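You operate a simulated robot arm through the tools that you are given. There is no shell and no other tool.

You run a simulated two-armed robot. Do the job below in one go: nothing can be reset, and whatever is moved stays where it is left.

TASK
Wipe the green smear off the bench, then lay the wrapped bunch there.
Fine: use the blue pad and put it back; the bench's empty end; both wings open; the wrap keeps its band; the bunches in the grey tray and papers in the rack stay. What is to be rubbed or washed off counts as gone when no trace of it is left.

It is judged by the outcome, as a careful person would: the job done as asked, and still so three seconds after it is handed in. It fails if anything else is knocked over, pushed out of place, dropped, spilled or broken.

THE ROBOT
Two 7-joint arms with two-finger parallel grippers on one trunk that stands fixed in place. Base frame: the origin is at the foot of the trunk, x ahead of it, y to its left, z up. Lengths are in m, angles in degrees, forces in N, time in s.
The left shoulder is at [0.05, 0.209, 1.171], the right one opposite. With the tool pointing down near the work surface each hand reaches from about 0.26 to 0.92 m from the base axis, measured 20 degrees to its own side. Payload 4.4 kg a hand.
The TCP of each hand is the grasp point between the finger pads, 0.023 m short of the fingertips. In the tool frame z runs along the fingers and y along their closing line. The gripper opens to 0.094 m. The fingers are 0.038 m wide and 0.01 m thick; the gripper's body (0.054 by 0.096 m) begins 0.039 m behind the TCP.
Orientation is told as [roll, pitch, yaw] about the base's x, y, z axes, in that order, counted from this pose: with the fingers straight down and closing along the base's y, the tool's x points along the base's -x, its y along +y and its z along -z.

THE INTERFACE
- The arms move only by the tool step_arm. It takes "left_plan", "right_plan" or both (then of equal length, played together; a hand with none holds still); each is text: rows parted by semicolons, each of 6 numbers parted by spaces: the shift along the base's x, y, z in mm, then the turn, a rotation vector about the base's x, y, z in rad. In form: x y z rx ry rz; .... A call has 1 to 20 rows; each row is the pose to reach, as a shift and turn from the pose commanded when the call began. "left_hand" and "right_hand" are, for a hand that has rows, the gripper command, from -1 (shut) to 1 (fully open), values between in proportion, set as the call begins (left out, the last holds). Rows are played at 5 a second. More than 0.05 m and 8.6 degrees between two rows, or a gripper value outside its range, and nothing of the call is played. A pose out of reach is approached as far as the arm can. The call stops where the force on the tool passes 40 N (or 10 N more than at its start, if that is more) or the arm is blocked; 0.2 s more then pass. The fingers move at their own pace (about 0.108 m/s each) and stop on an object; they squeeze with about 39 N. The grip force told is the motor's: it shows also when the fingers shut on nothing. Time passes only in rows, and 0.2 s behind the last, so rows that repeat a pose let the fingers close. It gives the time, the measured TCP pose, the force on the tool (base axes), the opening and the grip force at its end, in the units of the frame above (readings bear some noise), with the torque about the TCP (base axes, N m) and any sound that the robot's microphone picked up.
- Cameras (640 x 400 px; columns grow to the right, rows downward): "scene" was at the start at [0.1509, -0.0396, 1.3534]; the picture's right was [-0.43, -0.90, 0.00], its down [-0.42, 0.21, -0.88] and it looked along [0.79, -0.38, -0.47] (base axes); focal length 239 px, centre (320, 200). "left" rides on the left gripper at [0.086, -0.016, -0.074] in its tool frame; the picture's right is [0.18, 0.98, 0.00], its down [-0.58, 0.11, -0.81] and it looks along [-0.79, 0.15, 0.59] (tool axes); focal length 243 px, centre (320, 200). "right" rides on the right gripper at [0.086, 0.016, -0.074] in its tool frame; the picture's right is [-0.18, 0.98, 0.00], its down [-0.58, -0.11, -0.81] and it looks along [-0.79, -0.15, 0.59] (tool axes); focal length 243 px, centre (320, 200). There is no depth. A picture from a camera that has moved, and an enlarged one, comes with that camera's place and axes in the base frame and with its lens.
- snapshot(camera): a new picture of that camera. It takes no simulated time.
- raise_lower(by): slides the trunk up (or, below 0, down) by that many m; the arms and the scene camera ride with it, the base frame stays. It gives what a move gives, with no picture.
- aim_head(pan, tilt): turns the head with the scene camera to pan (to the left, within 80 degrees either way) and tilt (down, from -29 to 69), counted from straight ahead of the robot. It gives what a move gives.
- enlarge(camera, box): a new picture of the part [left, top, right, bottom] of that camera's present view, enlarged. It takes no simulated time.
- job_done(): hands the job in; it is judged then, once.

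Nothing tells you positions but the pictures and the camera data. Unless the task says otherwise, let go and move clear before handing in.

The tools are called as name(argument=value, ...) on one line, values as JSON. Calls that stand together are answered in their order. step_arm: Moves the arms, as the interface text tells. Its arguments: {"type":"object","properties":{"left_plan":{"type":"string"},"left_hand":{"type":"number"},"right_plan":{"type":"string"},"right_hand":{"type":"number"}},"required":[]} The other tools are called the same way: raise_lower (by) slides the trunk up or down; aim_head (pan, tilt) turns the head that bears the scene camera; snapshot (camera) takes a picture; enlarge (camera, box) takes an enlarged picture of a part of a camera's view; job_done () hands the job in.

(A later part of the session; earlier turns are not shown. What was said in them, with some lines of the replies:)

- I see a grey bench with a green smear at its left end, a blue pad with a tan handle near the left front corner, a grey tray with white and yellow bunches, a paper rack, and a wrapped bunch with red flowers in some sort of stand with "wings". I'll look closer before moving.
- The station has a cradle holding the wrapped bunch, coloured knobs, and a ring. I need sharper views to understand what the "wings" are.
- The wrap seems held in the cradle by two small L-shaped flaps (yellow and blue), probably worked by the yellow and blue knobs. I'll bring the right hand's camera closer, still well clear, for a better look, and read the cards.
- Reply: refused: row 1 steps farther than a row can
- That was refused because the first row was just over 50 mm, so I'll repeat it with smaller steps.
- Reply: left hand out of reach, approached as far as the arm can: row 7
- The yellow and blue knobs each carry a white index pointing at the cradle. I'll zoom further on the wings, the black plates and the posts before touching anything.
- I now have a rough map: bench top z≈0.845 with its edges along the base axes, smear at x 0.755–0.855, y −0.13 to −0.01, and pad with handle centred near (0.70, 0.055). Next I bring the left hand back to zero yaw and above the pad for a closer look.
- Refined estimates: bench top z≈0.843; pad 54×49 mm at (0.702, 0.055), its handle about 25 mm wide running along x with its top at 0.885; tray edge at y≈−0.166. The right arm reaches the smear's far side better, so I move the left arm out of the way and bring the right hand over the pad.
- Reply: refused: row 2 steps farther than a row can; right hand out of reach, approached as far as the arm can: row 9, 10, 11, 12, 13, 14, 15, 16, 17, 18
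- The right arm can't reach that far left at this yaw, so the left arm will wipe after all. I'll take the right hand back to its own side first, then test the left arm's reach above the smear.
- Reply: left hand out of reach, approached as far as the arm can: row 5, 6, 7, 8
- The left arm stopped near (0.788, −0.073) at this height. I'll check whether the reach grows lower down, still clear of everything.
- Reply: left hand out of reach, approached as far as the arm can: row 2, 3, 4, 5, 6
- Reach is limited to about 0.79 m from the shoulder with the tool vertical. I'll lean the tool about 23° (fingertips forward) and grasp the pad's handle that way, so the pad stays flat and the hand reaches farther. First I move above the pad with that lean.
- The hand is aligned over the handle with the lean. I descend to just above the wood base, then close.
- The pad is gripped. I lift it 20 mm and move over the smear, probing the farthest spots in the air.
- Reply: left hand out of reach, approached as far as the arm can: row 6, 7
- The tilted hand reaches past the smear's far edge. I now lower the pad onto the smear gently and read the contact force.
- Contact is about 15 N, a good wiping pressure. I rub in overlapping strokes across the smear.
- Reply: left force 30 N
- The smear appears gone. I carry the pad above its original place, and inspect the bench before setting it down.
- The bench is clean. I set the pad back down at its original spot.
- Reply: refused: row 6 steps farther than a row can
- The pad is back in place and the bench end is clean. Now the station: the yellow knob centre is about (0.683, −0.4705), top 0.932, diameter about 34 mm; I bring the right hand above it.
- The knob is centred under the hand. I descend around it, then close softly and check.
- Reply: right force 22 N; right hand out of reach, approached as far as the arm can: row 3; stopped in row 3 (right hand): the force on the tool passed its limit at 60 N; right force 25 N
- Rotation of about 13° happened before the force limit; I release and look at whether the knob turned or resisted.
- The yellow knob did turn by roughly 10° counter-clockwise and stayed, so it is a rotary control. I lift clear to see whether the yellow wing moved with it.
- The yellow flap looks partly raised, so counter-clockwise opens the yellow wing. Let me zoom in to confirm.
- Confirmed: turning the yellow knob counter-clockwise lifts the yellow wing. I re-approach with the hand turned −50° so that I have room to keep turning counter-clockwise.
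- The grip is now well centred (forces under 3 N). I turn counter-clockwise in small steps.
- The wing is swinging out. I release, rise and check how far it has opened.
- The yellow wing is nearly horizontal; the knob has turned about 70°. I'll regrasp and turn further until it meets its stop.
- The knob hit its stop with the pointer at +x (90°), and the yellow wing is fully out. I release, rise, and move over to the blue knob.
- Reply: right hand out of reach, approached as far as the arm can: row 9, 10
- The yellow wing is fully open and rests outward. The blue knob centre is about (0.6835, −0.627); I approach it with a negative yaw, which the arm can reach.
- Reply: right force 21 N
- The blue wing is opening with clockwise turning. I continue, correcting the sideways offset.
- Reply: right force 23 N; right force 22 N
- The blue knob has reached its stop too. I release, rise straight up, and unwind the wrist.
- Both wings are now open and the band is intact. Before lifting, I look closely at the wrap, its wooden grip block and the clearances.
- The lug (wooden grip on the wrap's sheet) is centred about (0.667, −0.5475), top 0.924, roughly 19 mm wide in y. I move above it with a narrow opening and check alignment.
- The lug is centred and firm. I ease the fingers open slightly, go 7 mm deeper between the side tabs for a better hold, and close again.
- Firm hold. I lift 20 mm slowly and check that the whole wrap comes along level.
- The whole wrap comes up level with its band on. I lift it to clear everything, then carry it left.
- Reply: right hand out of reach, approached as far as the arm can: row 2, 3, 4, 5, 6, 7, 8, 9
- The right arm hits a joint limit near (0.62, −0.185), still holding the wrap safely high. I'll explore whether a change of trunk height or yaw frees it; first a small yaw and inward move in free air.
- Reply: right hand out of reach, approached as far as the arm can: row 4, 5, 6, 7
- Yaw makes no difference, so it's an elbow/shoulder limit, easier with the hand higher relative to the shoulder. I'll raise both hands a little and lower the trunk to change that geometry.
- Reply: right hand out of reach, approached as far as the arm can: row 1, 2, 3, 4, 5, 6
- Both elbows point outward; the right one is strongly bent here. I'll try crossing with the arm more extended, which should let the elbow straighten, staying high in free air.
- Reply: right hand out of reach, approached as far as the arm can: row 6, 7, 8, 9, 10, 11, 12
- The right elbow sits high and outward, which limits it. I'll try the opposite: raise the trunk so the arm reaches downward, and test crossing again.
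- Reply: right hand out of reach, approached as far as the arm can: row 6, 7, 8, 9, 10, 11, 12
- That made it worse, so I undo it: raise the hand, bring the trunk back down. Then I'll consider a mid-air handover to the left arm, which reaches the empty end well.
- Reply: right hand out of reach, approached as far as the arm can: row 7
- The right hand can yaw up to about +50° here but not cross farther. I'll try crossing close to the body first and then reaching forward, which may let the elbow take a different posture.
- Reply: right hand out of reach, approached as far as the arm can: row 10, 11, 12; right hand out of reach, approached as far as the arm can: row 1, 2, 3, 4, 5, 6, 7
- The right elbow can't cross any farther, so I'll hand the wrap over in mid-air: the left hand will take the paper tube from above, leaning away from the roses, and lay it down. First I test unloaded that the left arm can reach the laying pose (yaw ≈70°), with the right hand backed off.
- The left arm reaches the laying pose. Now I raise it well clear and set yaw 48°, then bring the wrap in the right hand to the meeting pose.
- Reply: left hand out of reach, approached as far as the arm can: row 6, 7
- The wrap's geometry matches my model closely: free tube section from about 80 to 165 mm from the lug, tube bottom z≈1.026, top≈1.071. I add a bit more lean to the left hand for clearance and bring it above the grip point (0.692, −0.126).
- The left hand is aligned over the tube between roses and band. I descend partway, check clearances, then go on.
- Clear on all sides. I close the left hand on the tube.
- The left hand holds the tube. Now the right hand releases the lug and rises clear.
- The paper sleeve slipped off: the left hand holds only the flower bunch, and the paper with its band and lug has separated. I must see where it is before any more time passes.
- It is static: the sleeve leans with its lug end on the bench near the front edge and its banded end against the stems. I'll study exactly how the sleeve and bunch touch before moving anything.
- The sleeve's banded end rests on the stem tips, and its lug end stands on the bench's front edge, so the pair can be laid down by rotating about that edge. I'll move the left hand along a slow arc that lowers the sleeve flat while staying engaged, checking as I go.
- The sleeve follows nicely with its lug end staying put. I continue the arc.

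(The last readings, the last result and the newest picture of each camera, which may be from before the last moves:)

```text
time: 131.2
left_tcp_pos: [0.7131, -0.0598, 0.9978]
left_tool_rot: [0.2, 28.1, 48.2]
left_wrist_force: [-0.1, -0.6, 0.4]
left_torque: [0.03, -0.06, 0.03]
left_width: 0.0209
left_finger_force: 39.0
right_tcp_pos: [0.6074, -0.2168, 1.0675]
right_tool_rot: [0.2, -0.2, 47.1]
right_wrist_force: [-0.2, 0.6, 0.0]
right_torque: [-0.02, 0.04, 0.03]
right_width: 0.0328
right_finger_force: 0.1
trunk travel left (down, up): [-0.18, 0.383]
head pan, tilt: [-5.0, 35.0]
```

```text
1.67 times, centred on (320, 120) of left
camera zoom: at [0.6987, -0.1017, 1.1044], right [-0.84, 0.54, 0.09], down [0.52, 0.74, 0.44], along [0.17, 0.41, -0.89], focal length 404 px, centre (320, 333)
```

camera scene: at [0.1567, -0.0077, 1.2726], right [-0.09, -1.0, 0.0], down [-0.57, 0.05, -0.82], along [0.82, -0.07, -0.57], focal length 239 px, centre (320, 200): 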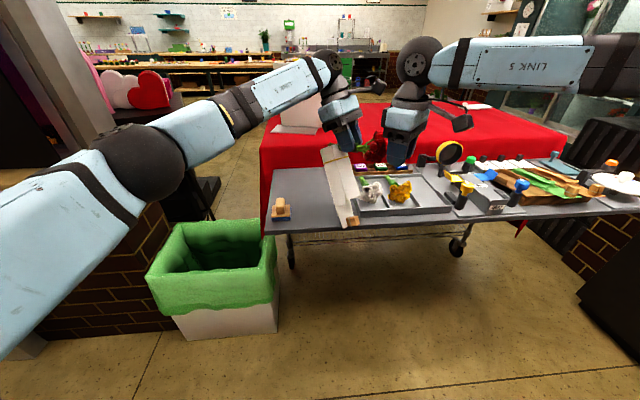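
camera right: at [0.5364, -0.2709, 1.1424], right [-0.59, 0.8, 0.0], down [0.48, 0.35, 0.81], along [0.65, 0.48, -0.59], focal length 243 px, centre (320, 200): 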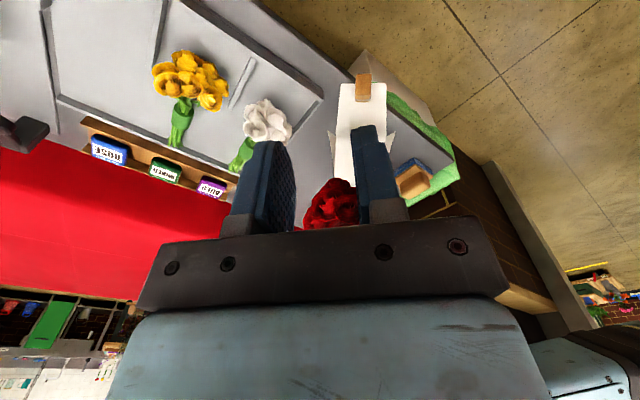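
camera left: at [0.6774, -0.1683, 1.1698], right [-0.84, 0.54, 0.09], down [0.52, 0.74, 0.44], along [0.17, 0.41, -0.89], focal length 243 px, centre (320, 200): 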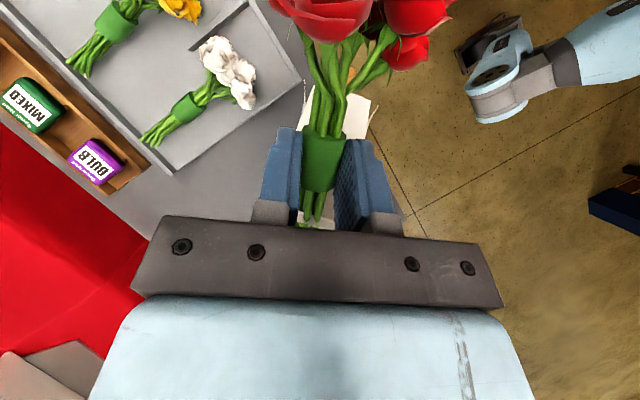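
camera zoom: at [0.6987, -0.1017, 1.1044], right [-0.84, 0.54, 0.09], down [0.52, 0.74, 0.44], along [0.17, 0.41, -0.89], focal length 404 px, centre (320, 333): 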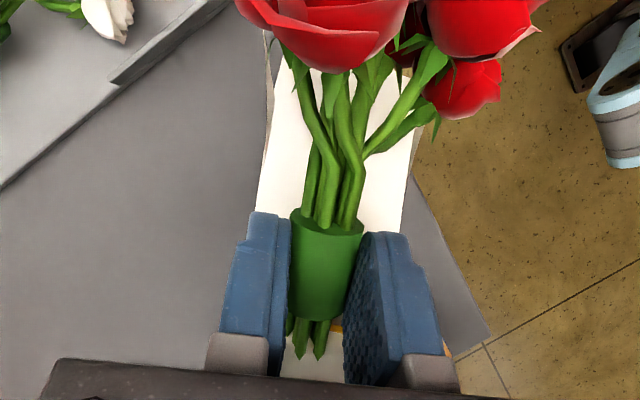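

step_arm(left_plan="0 8 -13 0 0 0; 0 16 -26 0 0 0; -2 22 -37 0 0 0; -3 27 -47 0 0 0; -3 27 -47 0 0 0")

enlarge(camera="scene", box=[260, 120, 440, 232])

enlarge(camera="left", box=[200, 0, 440, 240])

```text
time: 132.3
left_tcp_pos: [0.7099, -0.0319, 0.9507]
left_tool_rot: [0.0, 28.2, 48.1]
left_wrist_force: [-0.2, -0.8, -0.4]
left_torque: [0.01, 0.0, 0.0]
left_width: 0.0207
left_finger_force: 39.1
right_tcp_pos: [0.6071, -0.2174, 1.0674]
right_tool_rot: [0.1, -0.2, 47.0]
right_wrist_force: [-0.2, 1.1, 0.6]
right_torque: [-0.01, -0.03, 0.01]
right_width: 0.0327
right_finger_force: 0.0
trunk travel left (down, up): [-0.18, 0.383]
head pan, tilt: [-5.0, 35.0]
```

```text
3.56 times, centred on (350, 176) of scene
camera zoom: at [0.1566, -0.0078, 1.2726], right [-0.09, -1.0, 0.0], down [-0.57, 0.05, -0.82], along [0.82, -0.07, -0.57], focal length 850 px, centre (213, 285)
```

zoom: 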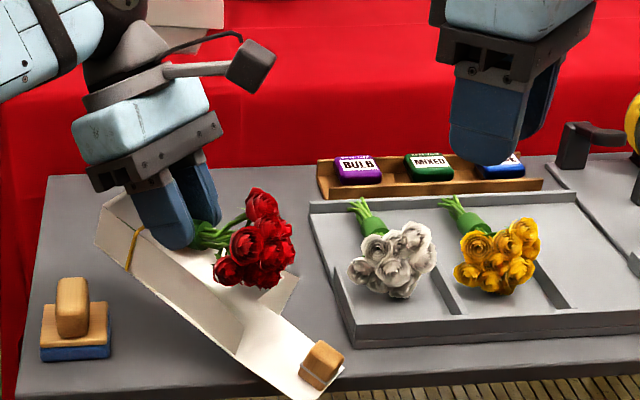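

```text
1.67 times, centred on (320, 120) of left
camera zoom: at [0.6958, -0.0742, 1.0577], right [-0.84, 0.54, 0.09], down [0.52, 0.74, 0.44], along [0.17, 0.41, -0.89], focal length 404 px, centre (320, 333)
```

zoom: 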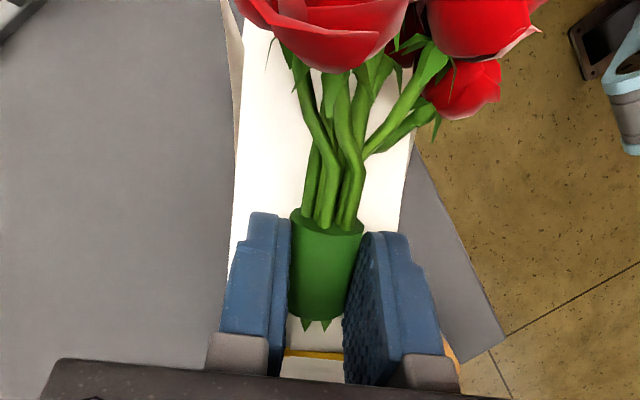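

step_arm(left_plan="0 2 -8 0 0 0; 0 3 -16 0 0 0; 0 4 -22 0 0 0; 0 4 -22 0 0 0")

enlarge(camera="scene", box=[260, 130, 380, 232])

enlarge(camera="left", box=[200, 0, 440, 240])

```text
time: 133.3
left_tcp_pos: [0.71, -0.0288, 0.9279]
left_tool_rot: [0.0, 28.0, 48.1]
left_wrist_force: [0.1, 0.1, -1.2]
left_torque: [0.01, -0.03, 0.01]
left_width: 0.0209
left_finger_force: 39.0
right_tcp_pos: [0.6085, -0.2175, 1.066]
right_tool_rot: [0.2, -0.1, 47.0]
right_wrist_force: [-0.1, 0.4, 0.3]
right_torque: [-0.01, 0.03, -0.01]
right_width: 0.0329
right_finger_force: 0.2
trunk travel left (down, up): [-0.18, 0.383]
head pan, tilt: [-5.0, 35.0]
```

```text
3.92 times, centred on (320, 181) of scene
camera zoom: at [0.1566, -0.0077, 1.2726], right [-0.09, -1.0, 0.0], down [-0.57, 0.05, -0.82], along [0.82, -0.07, -0.57], focal length 937 px, centre (320, 274)
```

zoom: 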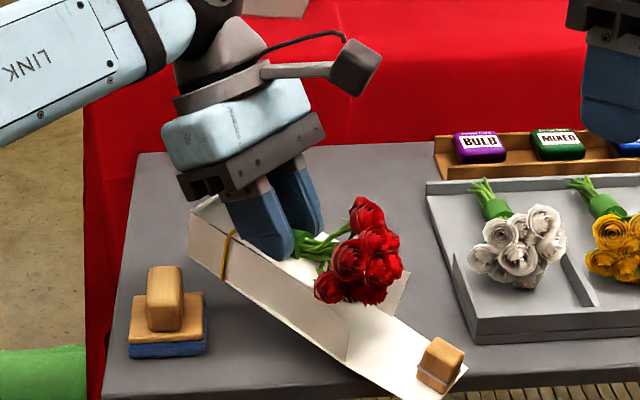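

```text
1.67 times, centred on (320, 120) of left
camera zoom: at [0.6957, -0.0705, 1.0357], right [-0.84, 0.54, 0.09], down [0.52, 0.74, 0.44], along [0.17, 0.41, -0.89], focal length 404 px, centre (320, 333)
```

zoom: 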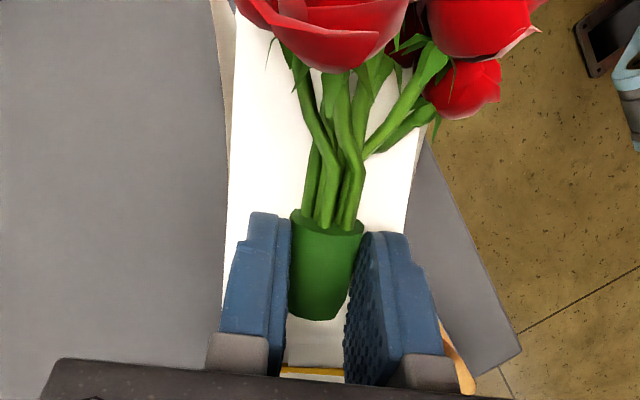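

The sleeve is almost flat and the collar is sinking back into it in nearly its original position. I lower further in small steps, watching force.

step_arm(left_plan="0 0 -5 0 0 0; 0 0 -10 0 0 0; 0 0 -15 0 0 0; 0 0 -15 0 0 0")

enlarge(camera="scene", box=[260, 130, 380, 232])

enlarge(camera="left", box=[200, 0, 440, 240])

```text
time: 134.3
left_tcp_pos: [0.7105, -0.0295, 0.913]
left_tool_rot: [0.1, 28.1, 48.2]
left_wrist_force: [0.3, 1.0, 0.2]
left_torque: [0.01, -0.04, -0.02]
left_width: 0.0207
left_finger_force: 39.3
right_tcp_pos: [0.6073, -0.2176, 1.0674]
right_tool_rot: [0.1, -0.3, 46.9]
right_wrist_force: [0.0, 0.3, -0.5]
right_torque: [0.0, -0.01, -0.01]
right_width: 0.0331
right_finger_force: 0.0
trunk travel left (down, up): [-0.18, 0.383]
head pan, tilt: [-5.0, 35.0]
```

```text
3.92 times, centred on (320, 181) of scene
camera zoom: at [0.1566, -0.0077, 1.2726], right [-0.09, -1.0, 0.0], down [-0.57, 0.05, -0.82], along [0.82, -0.07, -0.57], focal length 937 px, centre (320, 274)
```

zoom: 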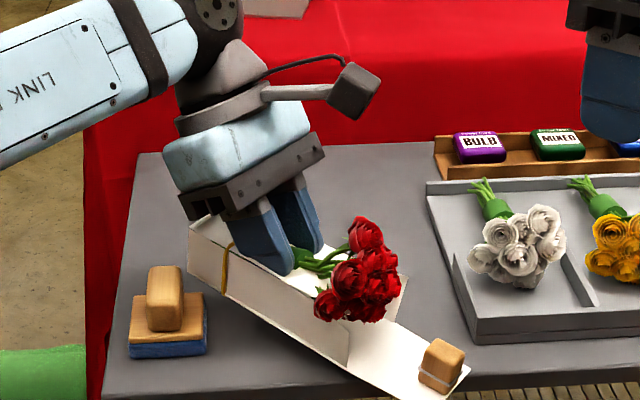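

```text
1.67 times, centred on (320, 120) of left
camera zoom: at [0.6961, -0.0702, 1.0203], right [-0.84, 0.54, 0.09], down [0.52, 0.74, 0.44], along [0.17, 0.41, -0.89], focal length 404 px, centre (320, 333)
```

zoom: 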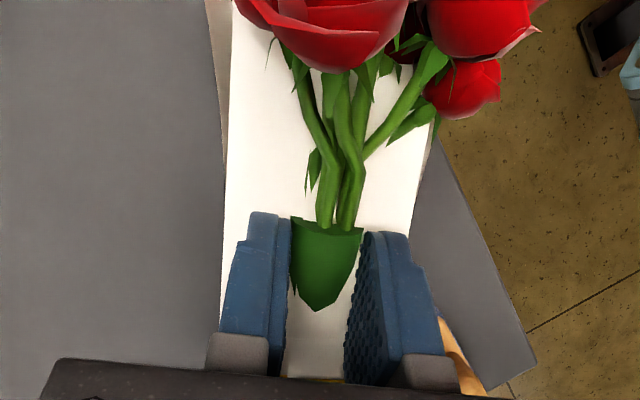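

step_arm(left_plan="0 0 -5 0 0 0; 0 0 -10 0 0 0; 0 0 -15 0 0 0; 0 0 -20 0 0 0; 0 0 -20 0 0 0")

enlarge(camera="scene", box=[260, 130, 380, 232])

enlarge(camera="left", box=[200, 0, 440, 240])

```text
time: 135.6
left_tcp_pos: [0.7119, -0.0286, 0.8941]
left_tool_rot: [0.1, 28.1, 48.1]
left_wrist_force: [-0.6, -0.4, -0.3]
left_torque: [0.02, -0.03, 0.0]
left_width: 0.0208
left_finger_force: 39.5
right_tcp_pos: [0.6075, -0.2184, 1.0679]
right_tool_rot: [0.2, -0.2, 47.0]
right_wrist_force: [0.4, 0.0, 0.8]
right_torque: [-0.03, 0.0, -0.01]
right_width: 0.0328
right_finger_force: 0.0
trunk travel left (down, up): [-0.18, 0.383]
head pan, tilt: [-5.0, 35.0]
```

```text
3.92 times, centred on (320, 181) of scene
camera zoom: at [0.1566, -0.0077, 1.2726], right [-0.09, -1.0, 0.0], down [-0.57, 0.05, -0.82], along [0.82, -0.07, -0.57], focal length 937 px, centre (320, 274)
```

zoom: 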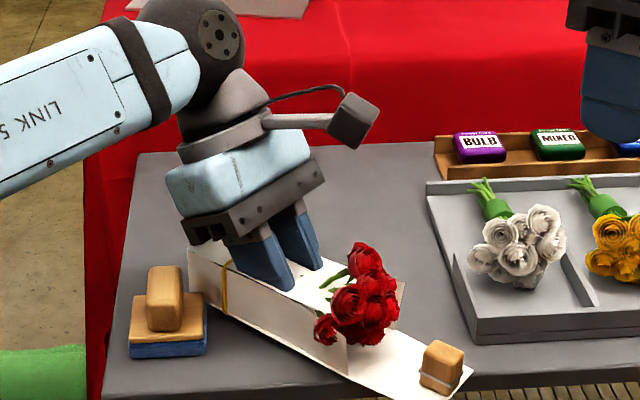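

```text
1.67 times, centred on (320, 120) of left
camera zoom: at [0.6959, -0.0701, 1.0002], right [-0.84, 0.54, 0.09], down [0.52, 0.74, 0.44], along [0.17, 0.41, -0.89], focal length 404 px, centre (320, 333)
```

zoom: 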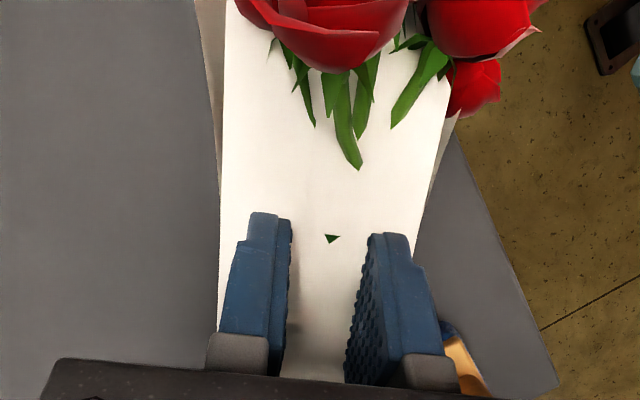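

The bunch is going back inside exactly as it was. A last few millimetres, then release.

step_arm(left_plan="0 0 -4 0 0 0; 0 0 -8 0 0 0; 0 0 -11 0 0 0; 0 0 -11 0 0 0")

enlarge(camera="scene", box=[260, 130, 380, 232])

enlarge(camera="left", box=[200, 0, 440, 240])

```text
time: 136.6
left_tcp_pos: [0.7117, -0.0285, 0.8839]
left_tool_rot: [0.0, 28.1, 48.0]
left_wrist_force: [1.7, 0.7, 3.7]
left_torque: [0.28, -0.26, -0.07]
left_width: 0.0207
left_finger_force: 38.9
right_tcp_pos: [0.6068, -0.2194, 1.0681]
right_tool_rot: [0.1, -0.2, 47.1]
right_wrist_force: [-0.2, 0.6, 0.0]
right_torque: [0.0, -0.04, 0.01]
right_width: 0.0329
right_finger_force: 0.0
trunk travel left (down, up): [-0.18, 0.383]
head pan, tilt: [-5.0, 35.0]
```

```text
3.92 times, centred on (320, 181) of scene
camera zoom: at [0.1561, -0.0077, 1.2728], right [-0.09, -1.0, 0.0], down [-0.57, 0.05, -0.82], along [0.82, -0.07, -0.57], focal length 937 px, centre (320, 274)
```

zoom: 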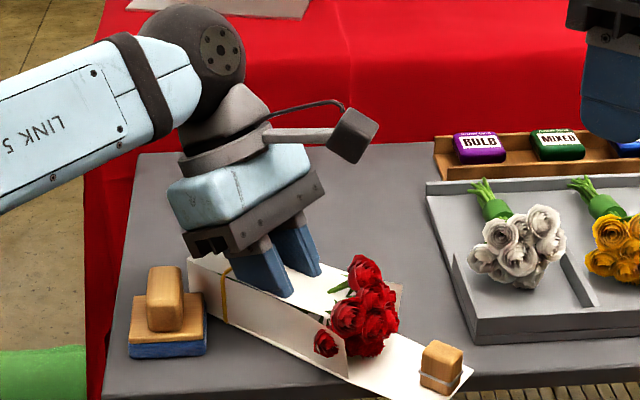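

```text
1.67 times, centred on (320, 120) of left
camera zoom: at [0.6955, -0.0702, 0.9903], right [-0.84, 0.54, 0.09], down [0.52, 0.74, 0.44], along [0.17, 0.41, -0.89], focal length 404 px, centre (320, 333)
```

zoom: 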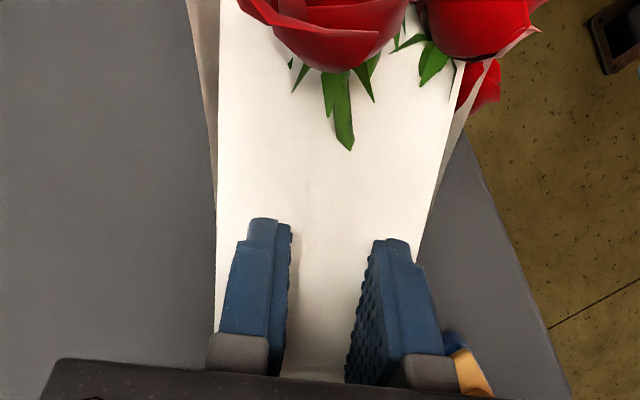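

The wrap looks just as it did originally, with its band on. I open the left fingers only slightly and check that nothing shifts.

step_arm(left_plan="0 0 1 0 0 0; 0 0 2 0 0 0; 0 0 2 0 0 0", left_hand=-0.4)

enlarge(camera="scene", box=[260, 130, 380, 232])

```text
time: 137.3
left_tcp_pos: [0.7102, -0.0282, 0.885]
left_tool_rot: [0.1, 28.1, 48.2]
left_wrist_force: [0.0, -0.9, -0.2]
left_torque: [-0.01, -0.02, 0.0]
left_width: 0.0282
left_finger_force: 0.1
right_tcp_pos: [0.6083, -0.218, 1.0669]
right_tool_rot: [0.0, -0.2, 47.0]
right_wrist_force: [-0.3, 1.2, 0.2]
right_torque: [-0.01, 0.02, -0.04]
right_width: 0.0331
right_finger_force: 0.0
trunk travel left (down, up): [-0.18, 0.383]
head pan, tilt: [-5.0, 35.0]
```

```text
3.92 times, centred on (320, 181) of scene
camera zoom: at [0.1565, -0.0077, 1.2726], right [-0.09, -1.0, 0.0], down [-0.57, 0.05, -0.82], along [0.82, -0.07, -0.57], focal length 937 px, centre (320, 274)
```

zoom: 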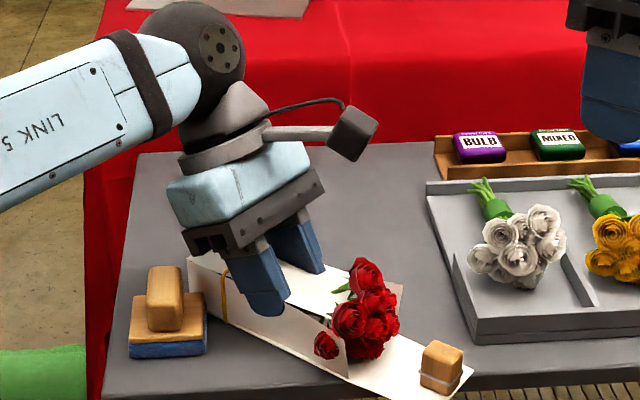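

step_arm(left_plan="0 0 8 0 0 0; 0 0 18 0 0 0; 0 0 30 0 0 0; 0 0 50 0 0 0")

enlarge(camera="scene", box=[260, 130, 380, 232])

snapshot(camera="left")

```text
time: 138.3
left_tcp_pos: [0.7098, -0.0287, 0.9362]
left_tool_rot: [0.0, 28.2, 48.1]
left_wrist_force: [0.2, 0.8, 0.1]
left_torque: [0.02, 0.0, 0.03]
left_width: 0.0282
left_finger_force: 0.0
right_tcp_pos: [0.6078, -0.2176, 1.068]
right_tool_rot: [0.1, -0.1, 47.0]
right_wrist_force: [-0.6, -0.1, 0.2]
right_torque: [0.0, -0.03, -0.03]
right_width: 0.0328
right_finger_force: 0.1
trunk travel left (down, up): [-0.18, 0.383]
head pan, tilt: [-5.0, 35.0]
```

```text
3.92 times, centred on (320, 181) of scene
camera zoom: at [0.1561, -0.0077, 1.2727], right [-0.09, -1.0, 0.0], down [-0.57, 0.05, -0.82], along [0.82, -0.07, -0.57], focal length 937 px, centre (320, 274)
```

zoom: 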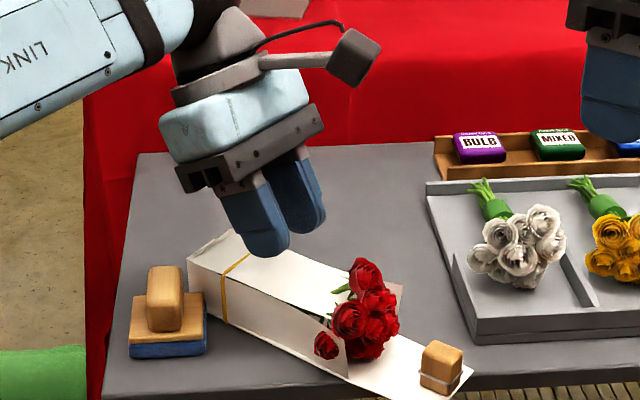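

```text
taken
camera left: at [0.6953, -0.0697, 1.0424], right [-0.84, 0.54, 0.09], down [0.52, 0.74, 0.44], along [0.17, 0.41, -0.89], focal length 243 px, centre (320, 200)
```

left: 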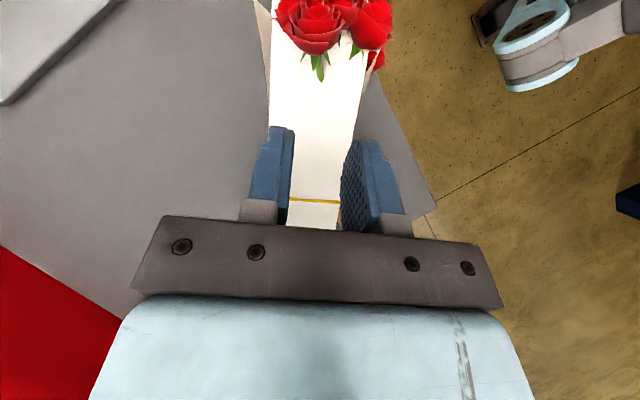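

The wrap is whole again: bunch inside, band on, lying flat. Its lug end still overhangs the bench's front edge, so I'll retreat the right arm, then use the left hand on the lug to bring it fully onto the bench.

step_arm(right_plan="-15 -20 10 0 0 -0.13; -30 -50 10 0 0 -0.26; -45 -80 20 0 0 -0.39; -60 -110 20 0 0 -0.52; -75 -140 20 0 0 -0.65; -90 -170 20 0 0 -0.78; -100 -200 20 0 0 -0.82; -110 -230 20 0 0 -0.82; -110 -230 20 0 0 -0.82", left_plan="0 0 30 0 0 0; 0 0 65 0 0 0; 0 0 100 0.09 -0.08 0; -5 0 120 0.18 -0.16 0; -15 -10 130 0.27 -0.245 0; -30 -30 130 0.363 -0.327 0; -50 -60 130 0.363 -0.327 0; -70 -85 130 0.363 -0.327 0; -85 -98 120 0.363 -0.327 0")

snapshot(camera="left")

snapshot(camera="scene")

```text
time: 140.3
left_tcp_pos: [0.6243, -0.1269, 1.0536]
left_tool_rot: [0.1, 0.1, 48.1]
left_wrist_force: [0.0, 0.0, 0.3]
left_torque: [0.02, 0.01, -0.01]
left_width: 0.0284
left_finger_force: 0.1
right_tcp_pos: [0.4973, -0.4481, 1.0887]
right_tool_rot: [0.0, 0.0, 0.1]
right_wrist_force: [0.2, -0.1, -0.7]
right_torque: [-0.01, -0.03, 0.0]
right_width: 0.0326
right_finger_force: 0.0
trunk travel left (down, up): [-0.18, 0.383]
head pan, tilt: [-5.0, 35.0]
```

```text
taken
camera left: at [0.5804, -0.2013, 1.1288], right [-0.85, 0.52, 0.0], down [0.31, 0.51, 0.81], along [0.42, 0.69, -0.59], focal length 243 px, centre (320, 200)
```

left: 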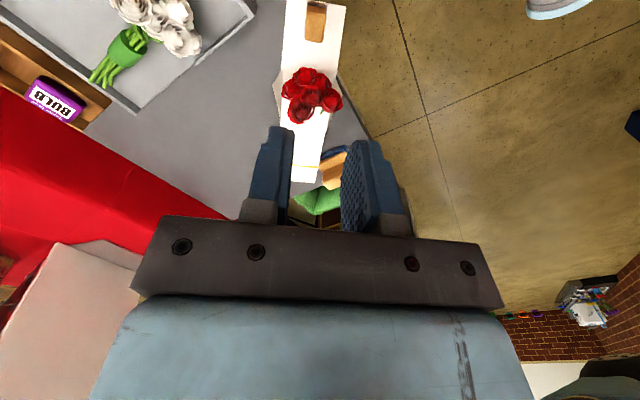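

```text
taken
camera scene: at [0.157, -0.0073, 1.2726], right [-0.09, -1.0, 0.0], down [-0.57, 0.05, -0.82], along [0.82, -0.07, -0.57], focal length 239 px, centre (320, 200)
```

scene: 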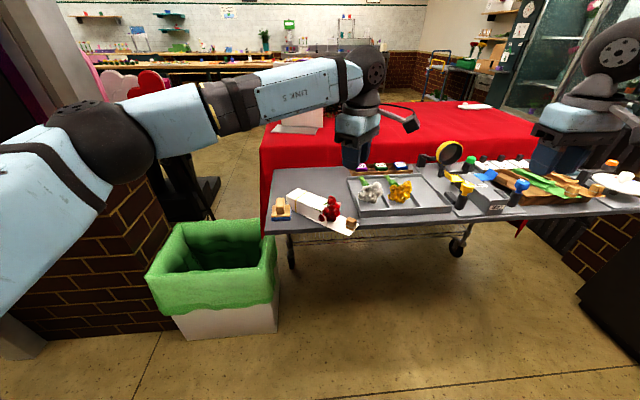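

enlarge(camera="left", box=[260, 0, 380, 120])

enlarge(camera="scene", box=[270, 170, 380, 250])

```text
3.33 times, centred on (320, 60) of left
camera zoom: at [0.5804, -0.2013, 1.1288], right [-0.85, 0.52, 0.0], down [0.31, 0.51, 0.81], along [0.42, 0.69, -0.59], focal length 809 px, centre (320, 667)
```

zoom: 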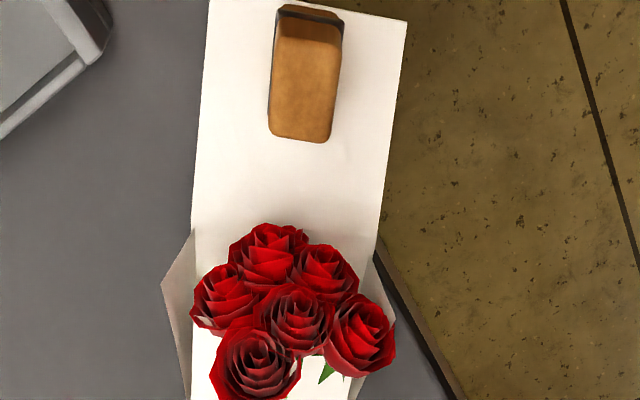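

```text
5.00 times, centred on (325, 210) of scene
camera zoom: at [0.157, -0.0073, 1.2726], right [-0.09, -1.0, 0.0], down [-0.57, 0.05, -0.82], along [0.82, -0.07, -0.57], focal length 1195 px, centre (295, 150)
```

zoom: 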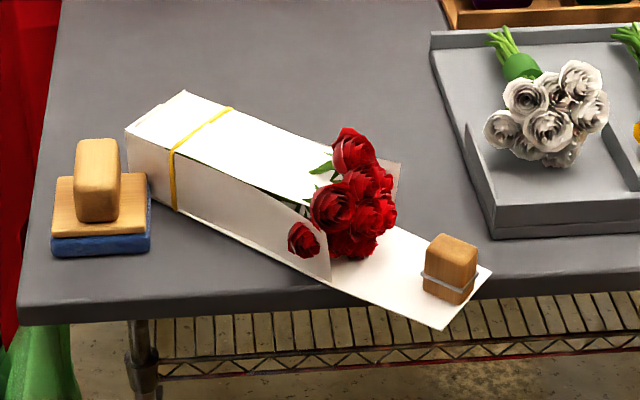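

The lug is at about (0.627, −0.130), axis ≈50°. I open the left hand to 40 mm, align, and descend over it.

step_arm(left_plan="3 -3 -30 0 0 0.03; 3 -3 -70 0 0 0.03; 3 -3 -110 0 0 0.03; 3 -3 -135 0 0 0.03; 3 -3 -135 0 0 0.03", left_hand=-0.15)

enlarge(camera="left", box=[230, 0, 410, 230])

enlarge(camera="scene", box=[280, 150, 400, 240])

```text
time: 141.6
left_tcp_pos: [0.6287, -0.1303, 0.9204]
left_tool_rot: [0.0, 0.0, 49.7]
left_wrist_force: [-0.2, 0.5, 0.4]
left_torque: [0.04, 0.01, -0.01]
left_width: 0.04
left_finger_force: 0.1
right_tcp_pos: [0.4978, -0.4474, 1.0892]
right_tool_rot: [0.1, -0.2, 0.2]
right_wrist_force: [-0.1, 1.1, -1.4]
right_torque: [0.0, 0.01, -0.01]
right_width: 0.0327
right_finger_force: 0.1
trunk travel left (down, up): [-0.18, 0.383]
head pan, tilt: [-5.0, 35.0]
```

```text
1.74 times, centred on (320, 115) of left
camera zoom: at [0.5858, -0.206, 0.9946], right [-0.87, 0.49, 0.0], down [0.29, 0.52, 0.81], along [0.4, 0.7, -0.59], focal length 422 px, centre (320, 348)
```

zoom: 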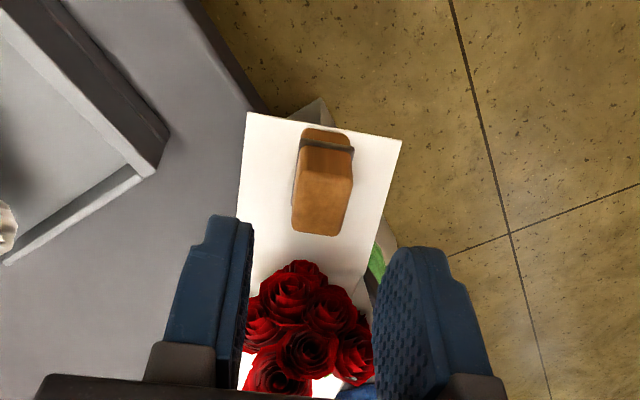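

```text
4.44 times, centred on (340, 195) of scene
camera zoom: at [0.1564, -0.0077, 1.2727], right [-0.09, -1.0, 0.0], down [-0.57, 0.05, -0.82], along [0.82, -0.07, -0.57], focal length 1062 px, centre (231, 222)
```

zoom: 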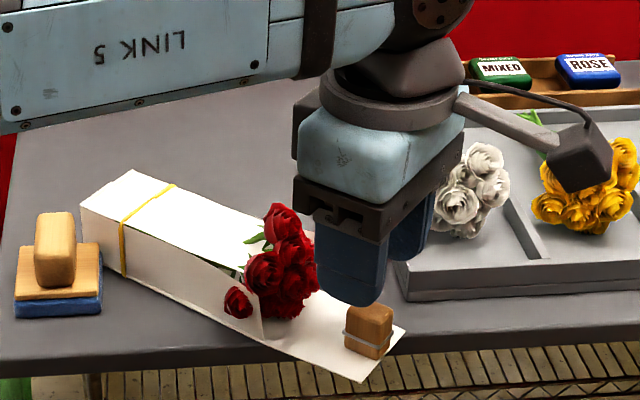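

step_arm(left_plan="-2 -3 -15 0 0 0.03; -2 -3 -30 0 0 0.03; -2 -3 -38 0 0 0.03; -2 -3 -43 0 0 0.03; -2 -3 -43 0 0 0.03")

enlarge(camera="left", box=[230, 0, 410, 230])

```text
time: 142.8
left_tcp_pos: [0.6266, -0.1321, 0.8773]
left_tool_rot: [-0.1, 0.1, 51.5]
left_wrist_force: [0.7, -0.4, -0.2]
left_torque: [-0.03, -0.01, 0.01]
left_width: 0.0402
left_finger_force: 0.1
right_tcp_pos: [0.4973, -0.4474, 1.0885]
right_tool_rot: [0.1, -0.1, 0.1]
right_wrist_force: [-1.0, -0.3, 1.1]
right_torque: [0.01, 0.0, -0.01]
right_width: 0.0329
right_finger_force: 0.1
trunk travel left (down, up): [-0.18, 0.383]
head pan, tilt: [-5.0, 35.0]
```

```text
1.74 times, centred on (320, 115) of left
camera zoom: at [0.5864, -0.2108, 0.9518], right [-0.88, 0.47, 0.0], down [0.28, 0.52, 0.81], along [0.38, 0.71, -0.59], focal length 422 px, centre (320, 348)
```

zoom: 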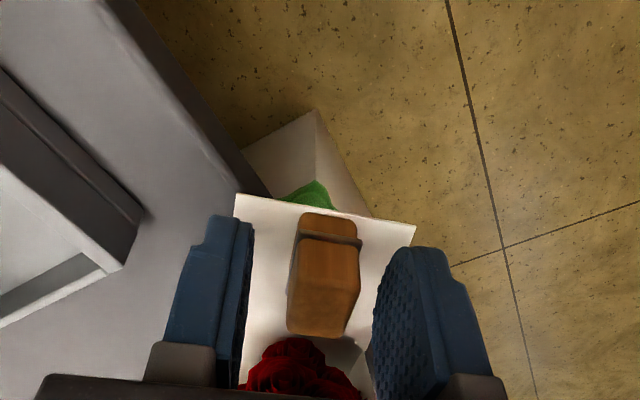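

step_arm(left_plan="0 0 0 0 0 0; 0 0 0 0 0 0; 0 0 0 0 0 0", left_hand=-1)

step_arm(left_plan="0 0 5 0 0 0; 0 0 12 0 0 0; 0 0 20 0 0 0; 0 0 20 0 0 0")

enlarge(camera="scene", box=[270, 150, 400, 245])

enlarge(camera="left", box=[230, 0, 410, 230])

```text
time: 143.6
left_tcp_pos: [0.6272, -0.134, 0.8774]
left_tool_rot: [0.0, 0.1, 51.5]
left_wrist_force: [0.7, -0.2, -0.2]
left_torque: [-0.05, 0.03, -0.06]
left_width: 0.0169
left_finger_force: 39.0
right_tcp_pos: [0.497, -0.4472, 1.0887]
right_tool_rot: [0.1, -0.2, 0.1]
right_wrist_force: [0.3, 0.2, 0.1]
right_torque: [0.0, -0.01, 0.0]
right_width: 0.033
right_finger_force: 0.2
trunk travel left (down, up): [-0.18, 0.383]
head pan, tilt: [-5.0, 35.0]
```

```text
time: 144.6
left_tcp_pos: [0.6268, -0.133, 0.8963]
left_tool_rot: [-0.1, 0.1, 51.5]
left_wrist_force: [-0.9, -0.4, -1.7]
left_torque: [-0.13, 0.06, 0.0]
left_width: 0.017
left_finger_force: 38.9
right_tcp_pos: [0.4965, -0.4479, 1.0886]
right_tool_rot: [0.1, -0.1, 0.1]
right_wrist_force: [-0.1, -0.2, 0.2]
right_torque: [-0.04, 0.01, 0.0]
right_width: 0.0327
right_finger_force: 0.0
trunk travel left (down, up): [-0.18, 0.383]
head pan, tilt: [-5.0, 35.0]
```

```text
4.21 times, centred on (335, 198) of scene
camera zoom: at [0.1568, -0.0077, 1.2726], right [-0.09, -1.0, 0.0], down [-0.57, 0.05, -0.82], along [0.82, -0.07, -0.57], focal length 1006 px, centre (257, 210)
```

zoom: 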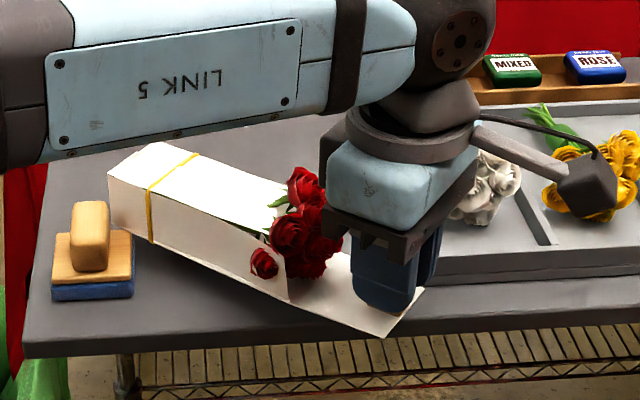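

```text
1.74 times, centred on (320, 115) of left
camera zoom: at [0.5864, -0.2106, 0.9714], right [-0.88, 0.47, 0.0], down [0.28, 0.52, 0.81], along [0.38, 0.71, -0.59], focal length 422 px, centre (320, 348)
```

zoom: 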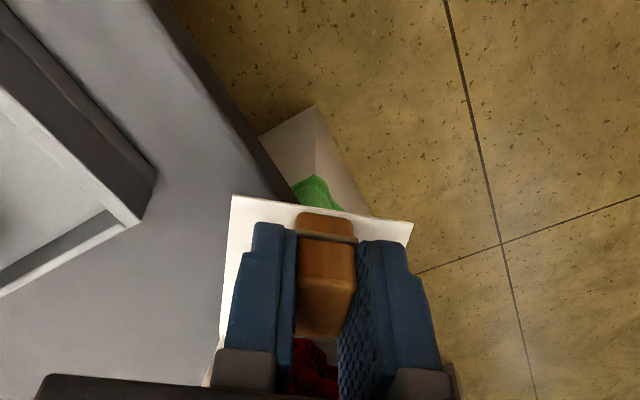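

The wrap lifts level with bunch and band together. I move it in over the bench and turn it to about 15°.

step_arm(left_plan="3 3 8 0 0 0; 10 10 15 0 0 -0.12; 22 21 15 0 0 -0.25; 36 33 15 0 0 -0.38; 50 46 15 0 0 -0.51; 63 58 15 0 0 -0.637; 63 58 15 0 0 -0.637")

enlarge(camera="scene", box=[260, 120, 420, 240])

snapshot(camera="left")

```text
time: 146.2
left_tcp_pos: [0.6889, -0.0753, 0.9112]
left_tool_rot: [0.0, 0.1, 15.0]
left_wrist_force: [0.5, -0.5, -1.4]
left_torque: [-0.01, 0.11, -0.01]
left_width: 0.0169
left_finger_force: 39.6
right_tcp_pos: [0.4975, -0.4482, 1.0894]
right_tool_rot: [0.1, -0.1, 0.1]
right_wrist_force: [-0.2, 0.6, 1.0]
right_torque: [-0.03, 0.0, 0.01]
right_width: 0.0332
right_finger_force: 0.0
trunk travel left (down, up): [-0.18, 0.383]
head pan, tilt: [-5.0, 35.0]
```

```text
3.33 times, centred on (340, 180) of scene
camera zoom: at [0.1567, -0.0078, 1.2726], right [-0.09, -1.0, 0.0], down [-0.57, 0.05, -0.82], along [0.82, -0.07, -0.57], focal length 797 px, centre (253, 267)
```

zoom: 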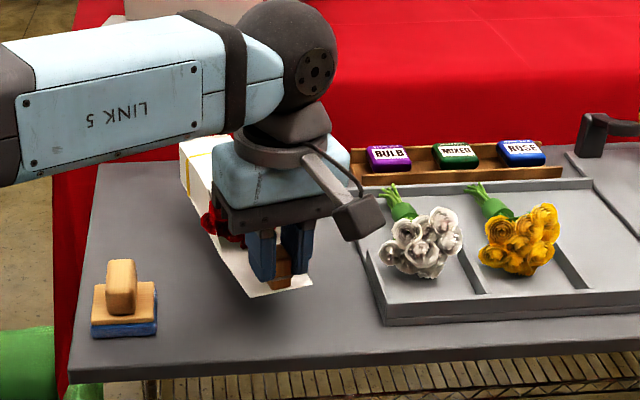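

```text
taken
camera left: at [0.6114, -0.1128, 0.9867], right [-0.43, 0.9, 0.0], down [0.54, 0.26, 0.81], along [0.73, 0.35, -0.59], focal length 243 px, centre (320, 200)
```

left: 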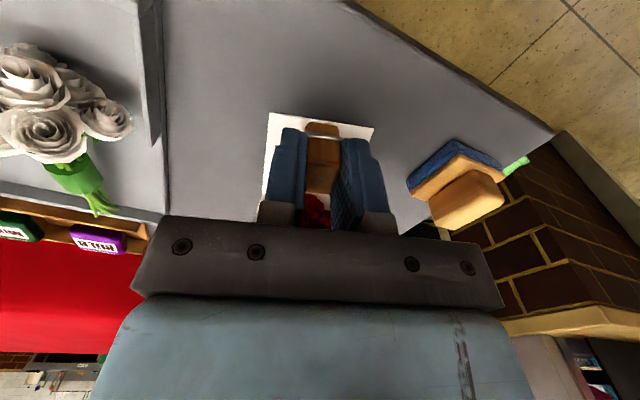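

It's nicely over the empty end, clear of tray and pad. I lower it gently.

step_arm(left_plan="0 0 -12 0 0 0; 0 0 -22 0 0 0; 0 0 -29 0 0 0; 0 0 -32 0 0 0; 0 0 -34 0 0 0; 0 0 -34 0 0 0")

```text
time: 147.6
left_tcp_pos: [0.6888, -0.0751, 0.8779]
left_tool_rot: [0.1, 0.1, 15.0]
left_wrist_force: [0.0, -0.7, -1.2]
left_torque: [-0.03, 0.08, 0.0]
left_width: 0.017
left_finger_force: 39.2
right_tcp_pos: [0.4978, -0.4472, 1.0886]
right_tool_rot: [0.0, 0.0, 0.1]
right_wrist_force: [-0.2, 0.1, 0.0]
right_torque: [0.04, -0.01, 0.0]
right_width: 0.0332
right_finger_force: 0.1
trunk travel left (down, up): [-0.18, 0.383]
head pan, tilt: [-5.0, 35.0]
```

step_arm(left_plan="0 0 -1 0 0 0; 0 0 -2 0 0 0; 0 0 -3 0 0 0; 0 0 -3 0 0 0")

enlarge(camera="scene", box=[260, 140, 380, 230])

```text
time: 148.6
left_tcp_pos: [0.6894, -0.0747, 0.8773]
left_tool_rot: [-0.1, 0.0, 15.0]
left_wrist_force: [2.2, -1.7, 10.9]
left_torque: [0.06, -0.24, -0.03]
left_width: 0.017
left_finger_force: 39.0
right_tcp_pos: [0.4956, -0.4491, 1.0898]
right_tool_rot: [0.1, -0.3, 0.1]
right_wrist_force: [-0.4, -0.7, 0.1]
right_torque: [0.0, 0.01, -0.02]
right_width: 0.0329
right_finger_force: 0.0
trunk travel left (down, up): [-0.18, 0.383]
head pan, tilt: [-5.0, 35.0]
```

```text
4.44 times, centred on (320, 185) of scene
camera zoom: at [0.1556, -0.0076, 1.2729], right [-0.09, -1.0, 0.0], down [-0.57, 0.05, -0.82], along [0.82, -0.07, -0.57], focal length 1062 px, centre (320, 267)
```

zoom: 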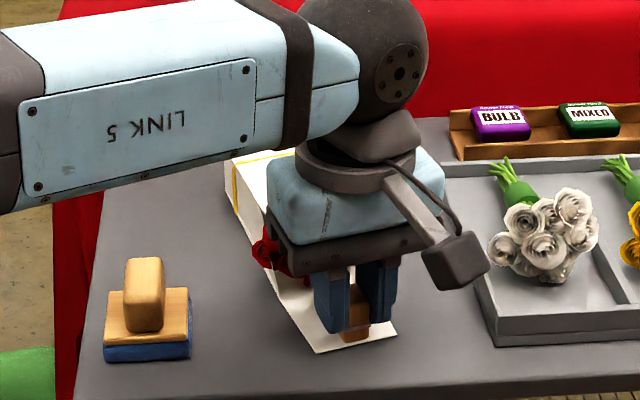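

It rests on the bench. I relax the push, open the fingers, and rise straight up.

step_arm(left_plan="0 0 2 0 0 0; 0 0 2 0 0 0")

step_arm(left_plan="0 0 0 0 0 0; 0 0 0 0 0 0; 0 0 0 0 0 0", left_hand=-0.15)

step_arm(left_plan="0 0 15 0 0 0; 0 0 45 0 0 0; 0 0 85 0 0 0; 0 0 125 0 0 0; -25 20 150 0 0 -0.1; -50 50 160 0 0 -0.2; -75 85 160 0 0 -0.26; -95 120 160 0 0 -0.26; -110 160 160 0 0 -0.26; -120 200 160 0 0 -0.26; -125 240 160 0 0 -0.26; -125 280 160 0 0 -0.26; -125 320 160 0 0 -0.26; -125 320 160 0 0 -0.26")

snapshot(camera="scene")

enlarge(camera="scene", box=[255, 140, 395, 235])

enlarge(camera="scene", box=[380, 130, 640, 235])

```text
time: 149.2
left_tcp_pos: [0.6893, -0.0751, 0.877]
left_tool_rot: [0.0, 0.1, 15.1]
left_wrist_force: [2.1, -0.4, 4.0]
left_torque: [0.03, -0.34, -0.03]
left_width: 0.0171
left_finger_force: 38.9
right_tcp_pos: [0.496, -0.4481, 1.0897]
right_tool_rot: [0.2, -0.1, 0.1]
right_wrist_force: [0.5, 0.3, -0.4]
right_torque: [0.04, 0.01, 0.01]
right_width: 0.0328
right_finger_force: 0.0
trunk travel left (down, up): [-0.18, 0.383]
head pan, tilt: [-5.0, 35.0]
```

```text
time: 149.9
left_tcp_pos: [0.6897, -0.0744, 0.8765]
left_tool_rot: [0.1, 0.2, 15.0]
left_wrist_force: [-0.6, 0.4, 0.0]
left_torque: [-0.03, -0.03, -0.03]
left_width: 0.0398
left_finger_force: 0.0
right_tcp_pos: [0.4973, -0.4486, 1.0892]
right_tool_rot: [0.1, -0.1, 0.1]
right_wrist_force: [0.2, -0.2, 0.2]
right_torque: [0.01, 0.01, -0.03]
right_width: 0.0328
right_finger_force: 0.1
trunk travel left (down, up): [-0.18, 0.383]
head pan, tilt: [-5.0, 35.0]
```

```text
time: 152.9
left_tcp_pos: [0.5639, 0.2461, 1.0356]
left_tool_rot: [0.2, 0.1, 0.1]
left_wrist_force: [0.7, 0.1, 1.0]
left_torque: [0.0, 0.03, -0.02]
left_width: 0.04
left_finger_force: 0.2
right_tcp_pos: [0.4979, -0.4481, 1.0894]
right_tool_rot: [0.1, -0.1, -0.1]
right_wrist_force: [0.0, -0.1, 1.1]
right_torque: [0.01, -0.01, 0.0]
right_width: 0.0326
right_finger_force: 0.1
trunk travel left (down, up): [-0.18, 0.383]
head pan, tilt: [-5.0, 35.0]
```

```text
taken
camera scene: at [0.1567, -0.0082, 1.2726], right [-0.09, -1.0, 0.0], down [-0.57, 0.05, -0.82], along [0.82, -0.07, -0.57], focal length 239 px, centre (320, 200)
```

scene: 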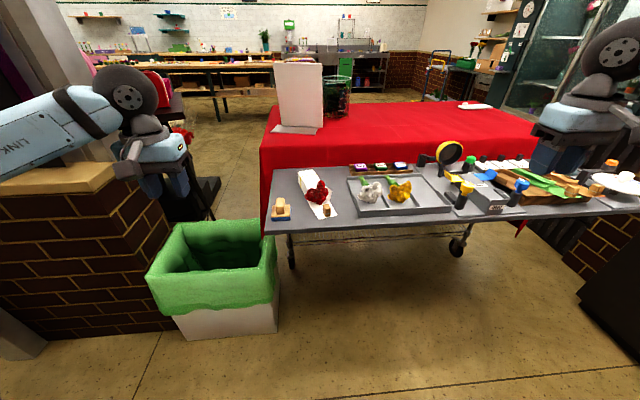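

```text
4.21 times, centred on (325, 188) of scene
camera zoom: at [0.1567, -0.0082, 1.2726], right [-0.09, -1.0, 0.0], down [-0.57, 0.05, -0.82], along [0.82, -0.07, -0.57], focal length 1006 px, centre (299, 253)
```

zoom: 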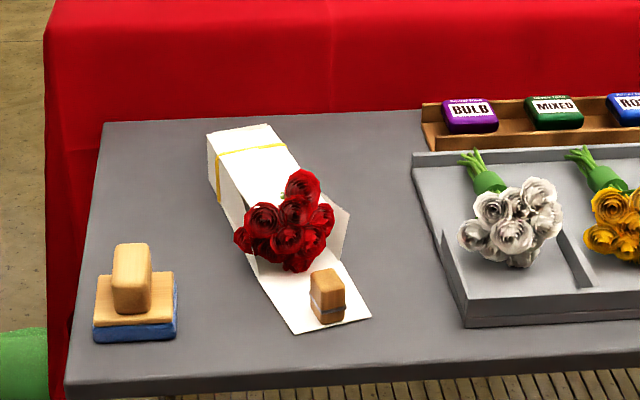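

```text
2.46 times, centred on (510, 182) of scene
camera zoom: at [0.1567, -0.0082, 1.2726], right [-0.09, -1.0, 0.0], down [-0.57, 0.05, -0.82], along [0.82, -0.07, -0.57], focal length 588 px, centre (-148, 243)
```

zoom: 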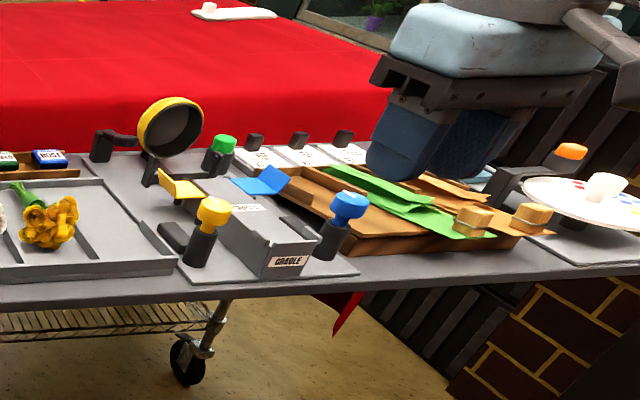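

The wrapped bunch lies fully on the clean, empty end with its band on. The pad is back, both wings are open, and the tray bunches and rack papers are untouched. Both hands are clear, so one last look for smear traces before handing in.

enlarge(camera="scene", box=[265, 160, 360, 225])

```text
6.15 times, centred on (312, 192) of scene
camera zoom: at [0.1567, -0.0082, 1.2726], right [-0.09, -1.0, 0.0], down [-0.57, 0.05, -0.82], along [0.82, -0.07, -0.57], focal length 1471 px, centre (366, 246)
```

zoom: 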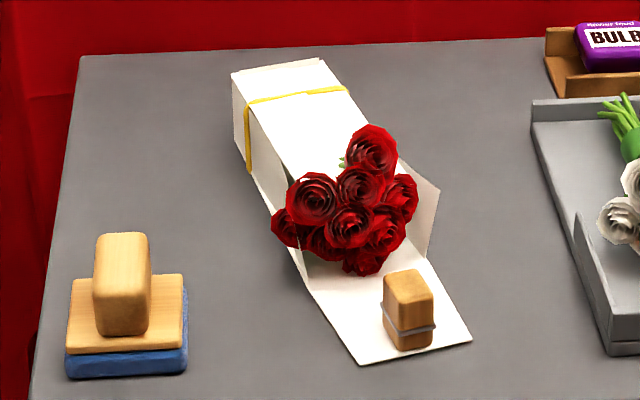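

No trace of the smear is visible and everything is at rest, so I'm handing the job in.

job_done()

```text
The job is handed in.
```

The smear is wiped off and the wrapped bunch is lying on the empty end of the bench, but it came apart once on the way there.

**What happened:** The right arm could not reach far enough left, so I passed the bunch to the left hand in mid-air. When the right hand let go, the paper sleeve slid off and swung down onto the bench's front edge, while the left hand kept hold of the flowers. I lowered the two together so the flowers went back inside. Then I lifted the wrap by its wooden block and laid it in place. In the last pictures it looks as it did at the start.

**How things stand at hand-in:**
- **Bench:** no green shows in the last pictures. The patch now under the wrap looked clean when I checked it before laying the bunch down.
- **Blue pad:** it is back where it started.
- **Wrapped bunch:** it lies flat and fully on the bench, clear of the tray and the pad, and still has its yellow band.
- **Wings:** both are open. I turned the yellow and blue knobs until they stopped.
- **Everything else:** the bunches in the grey tray and the papers in the rack look undisturbed, and both hands are clear.
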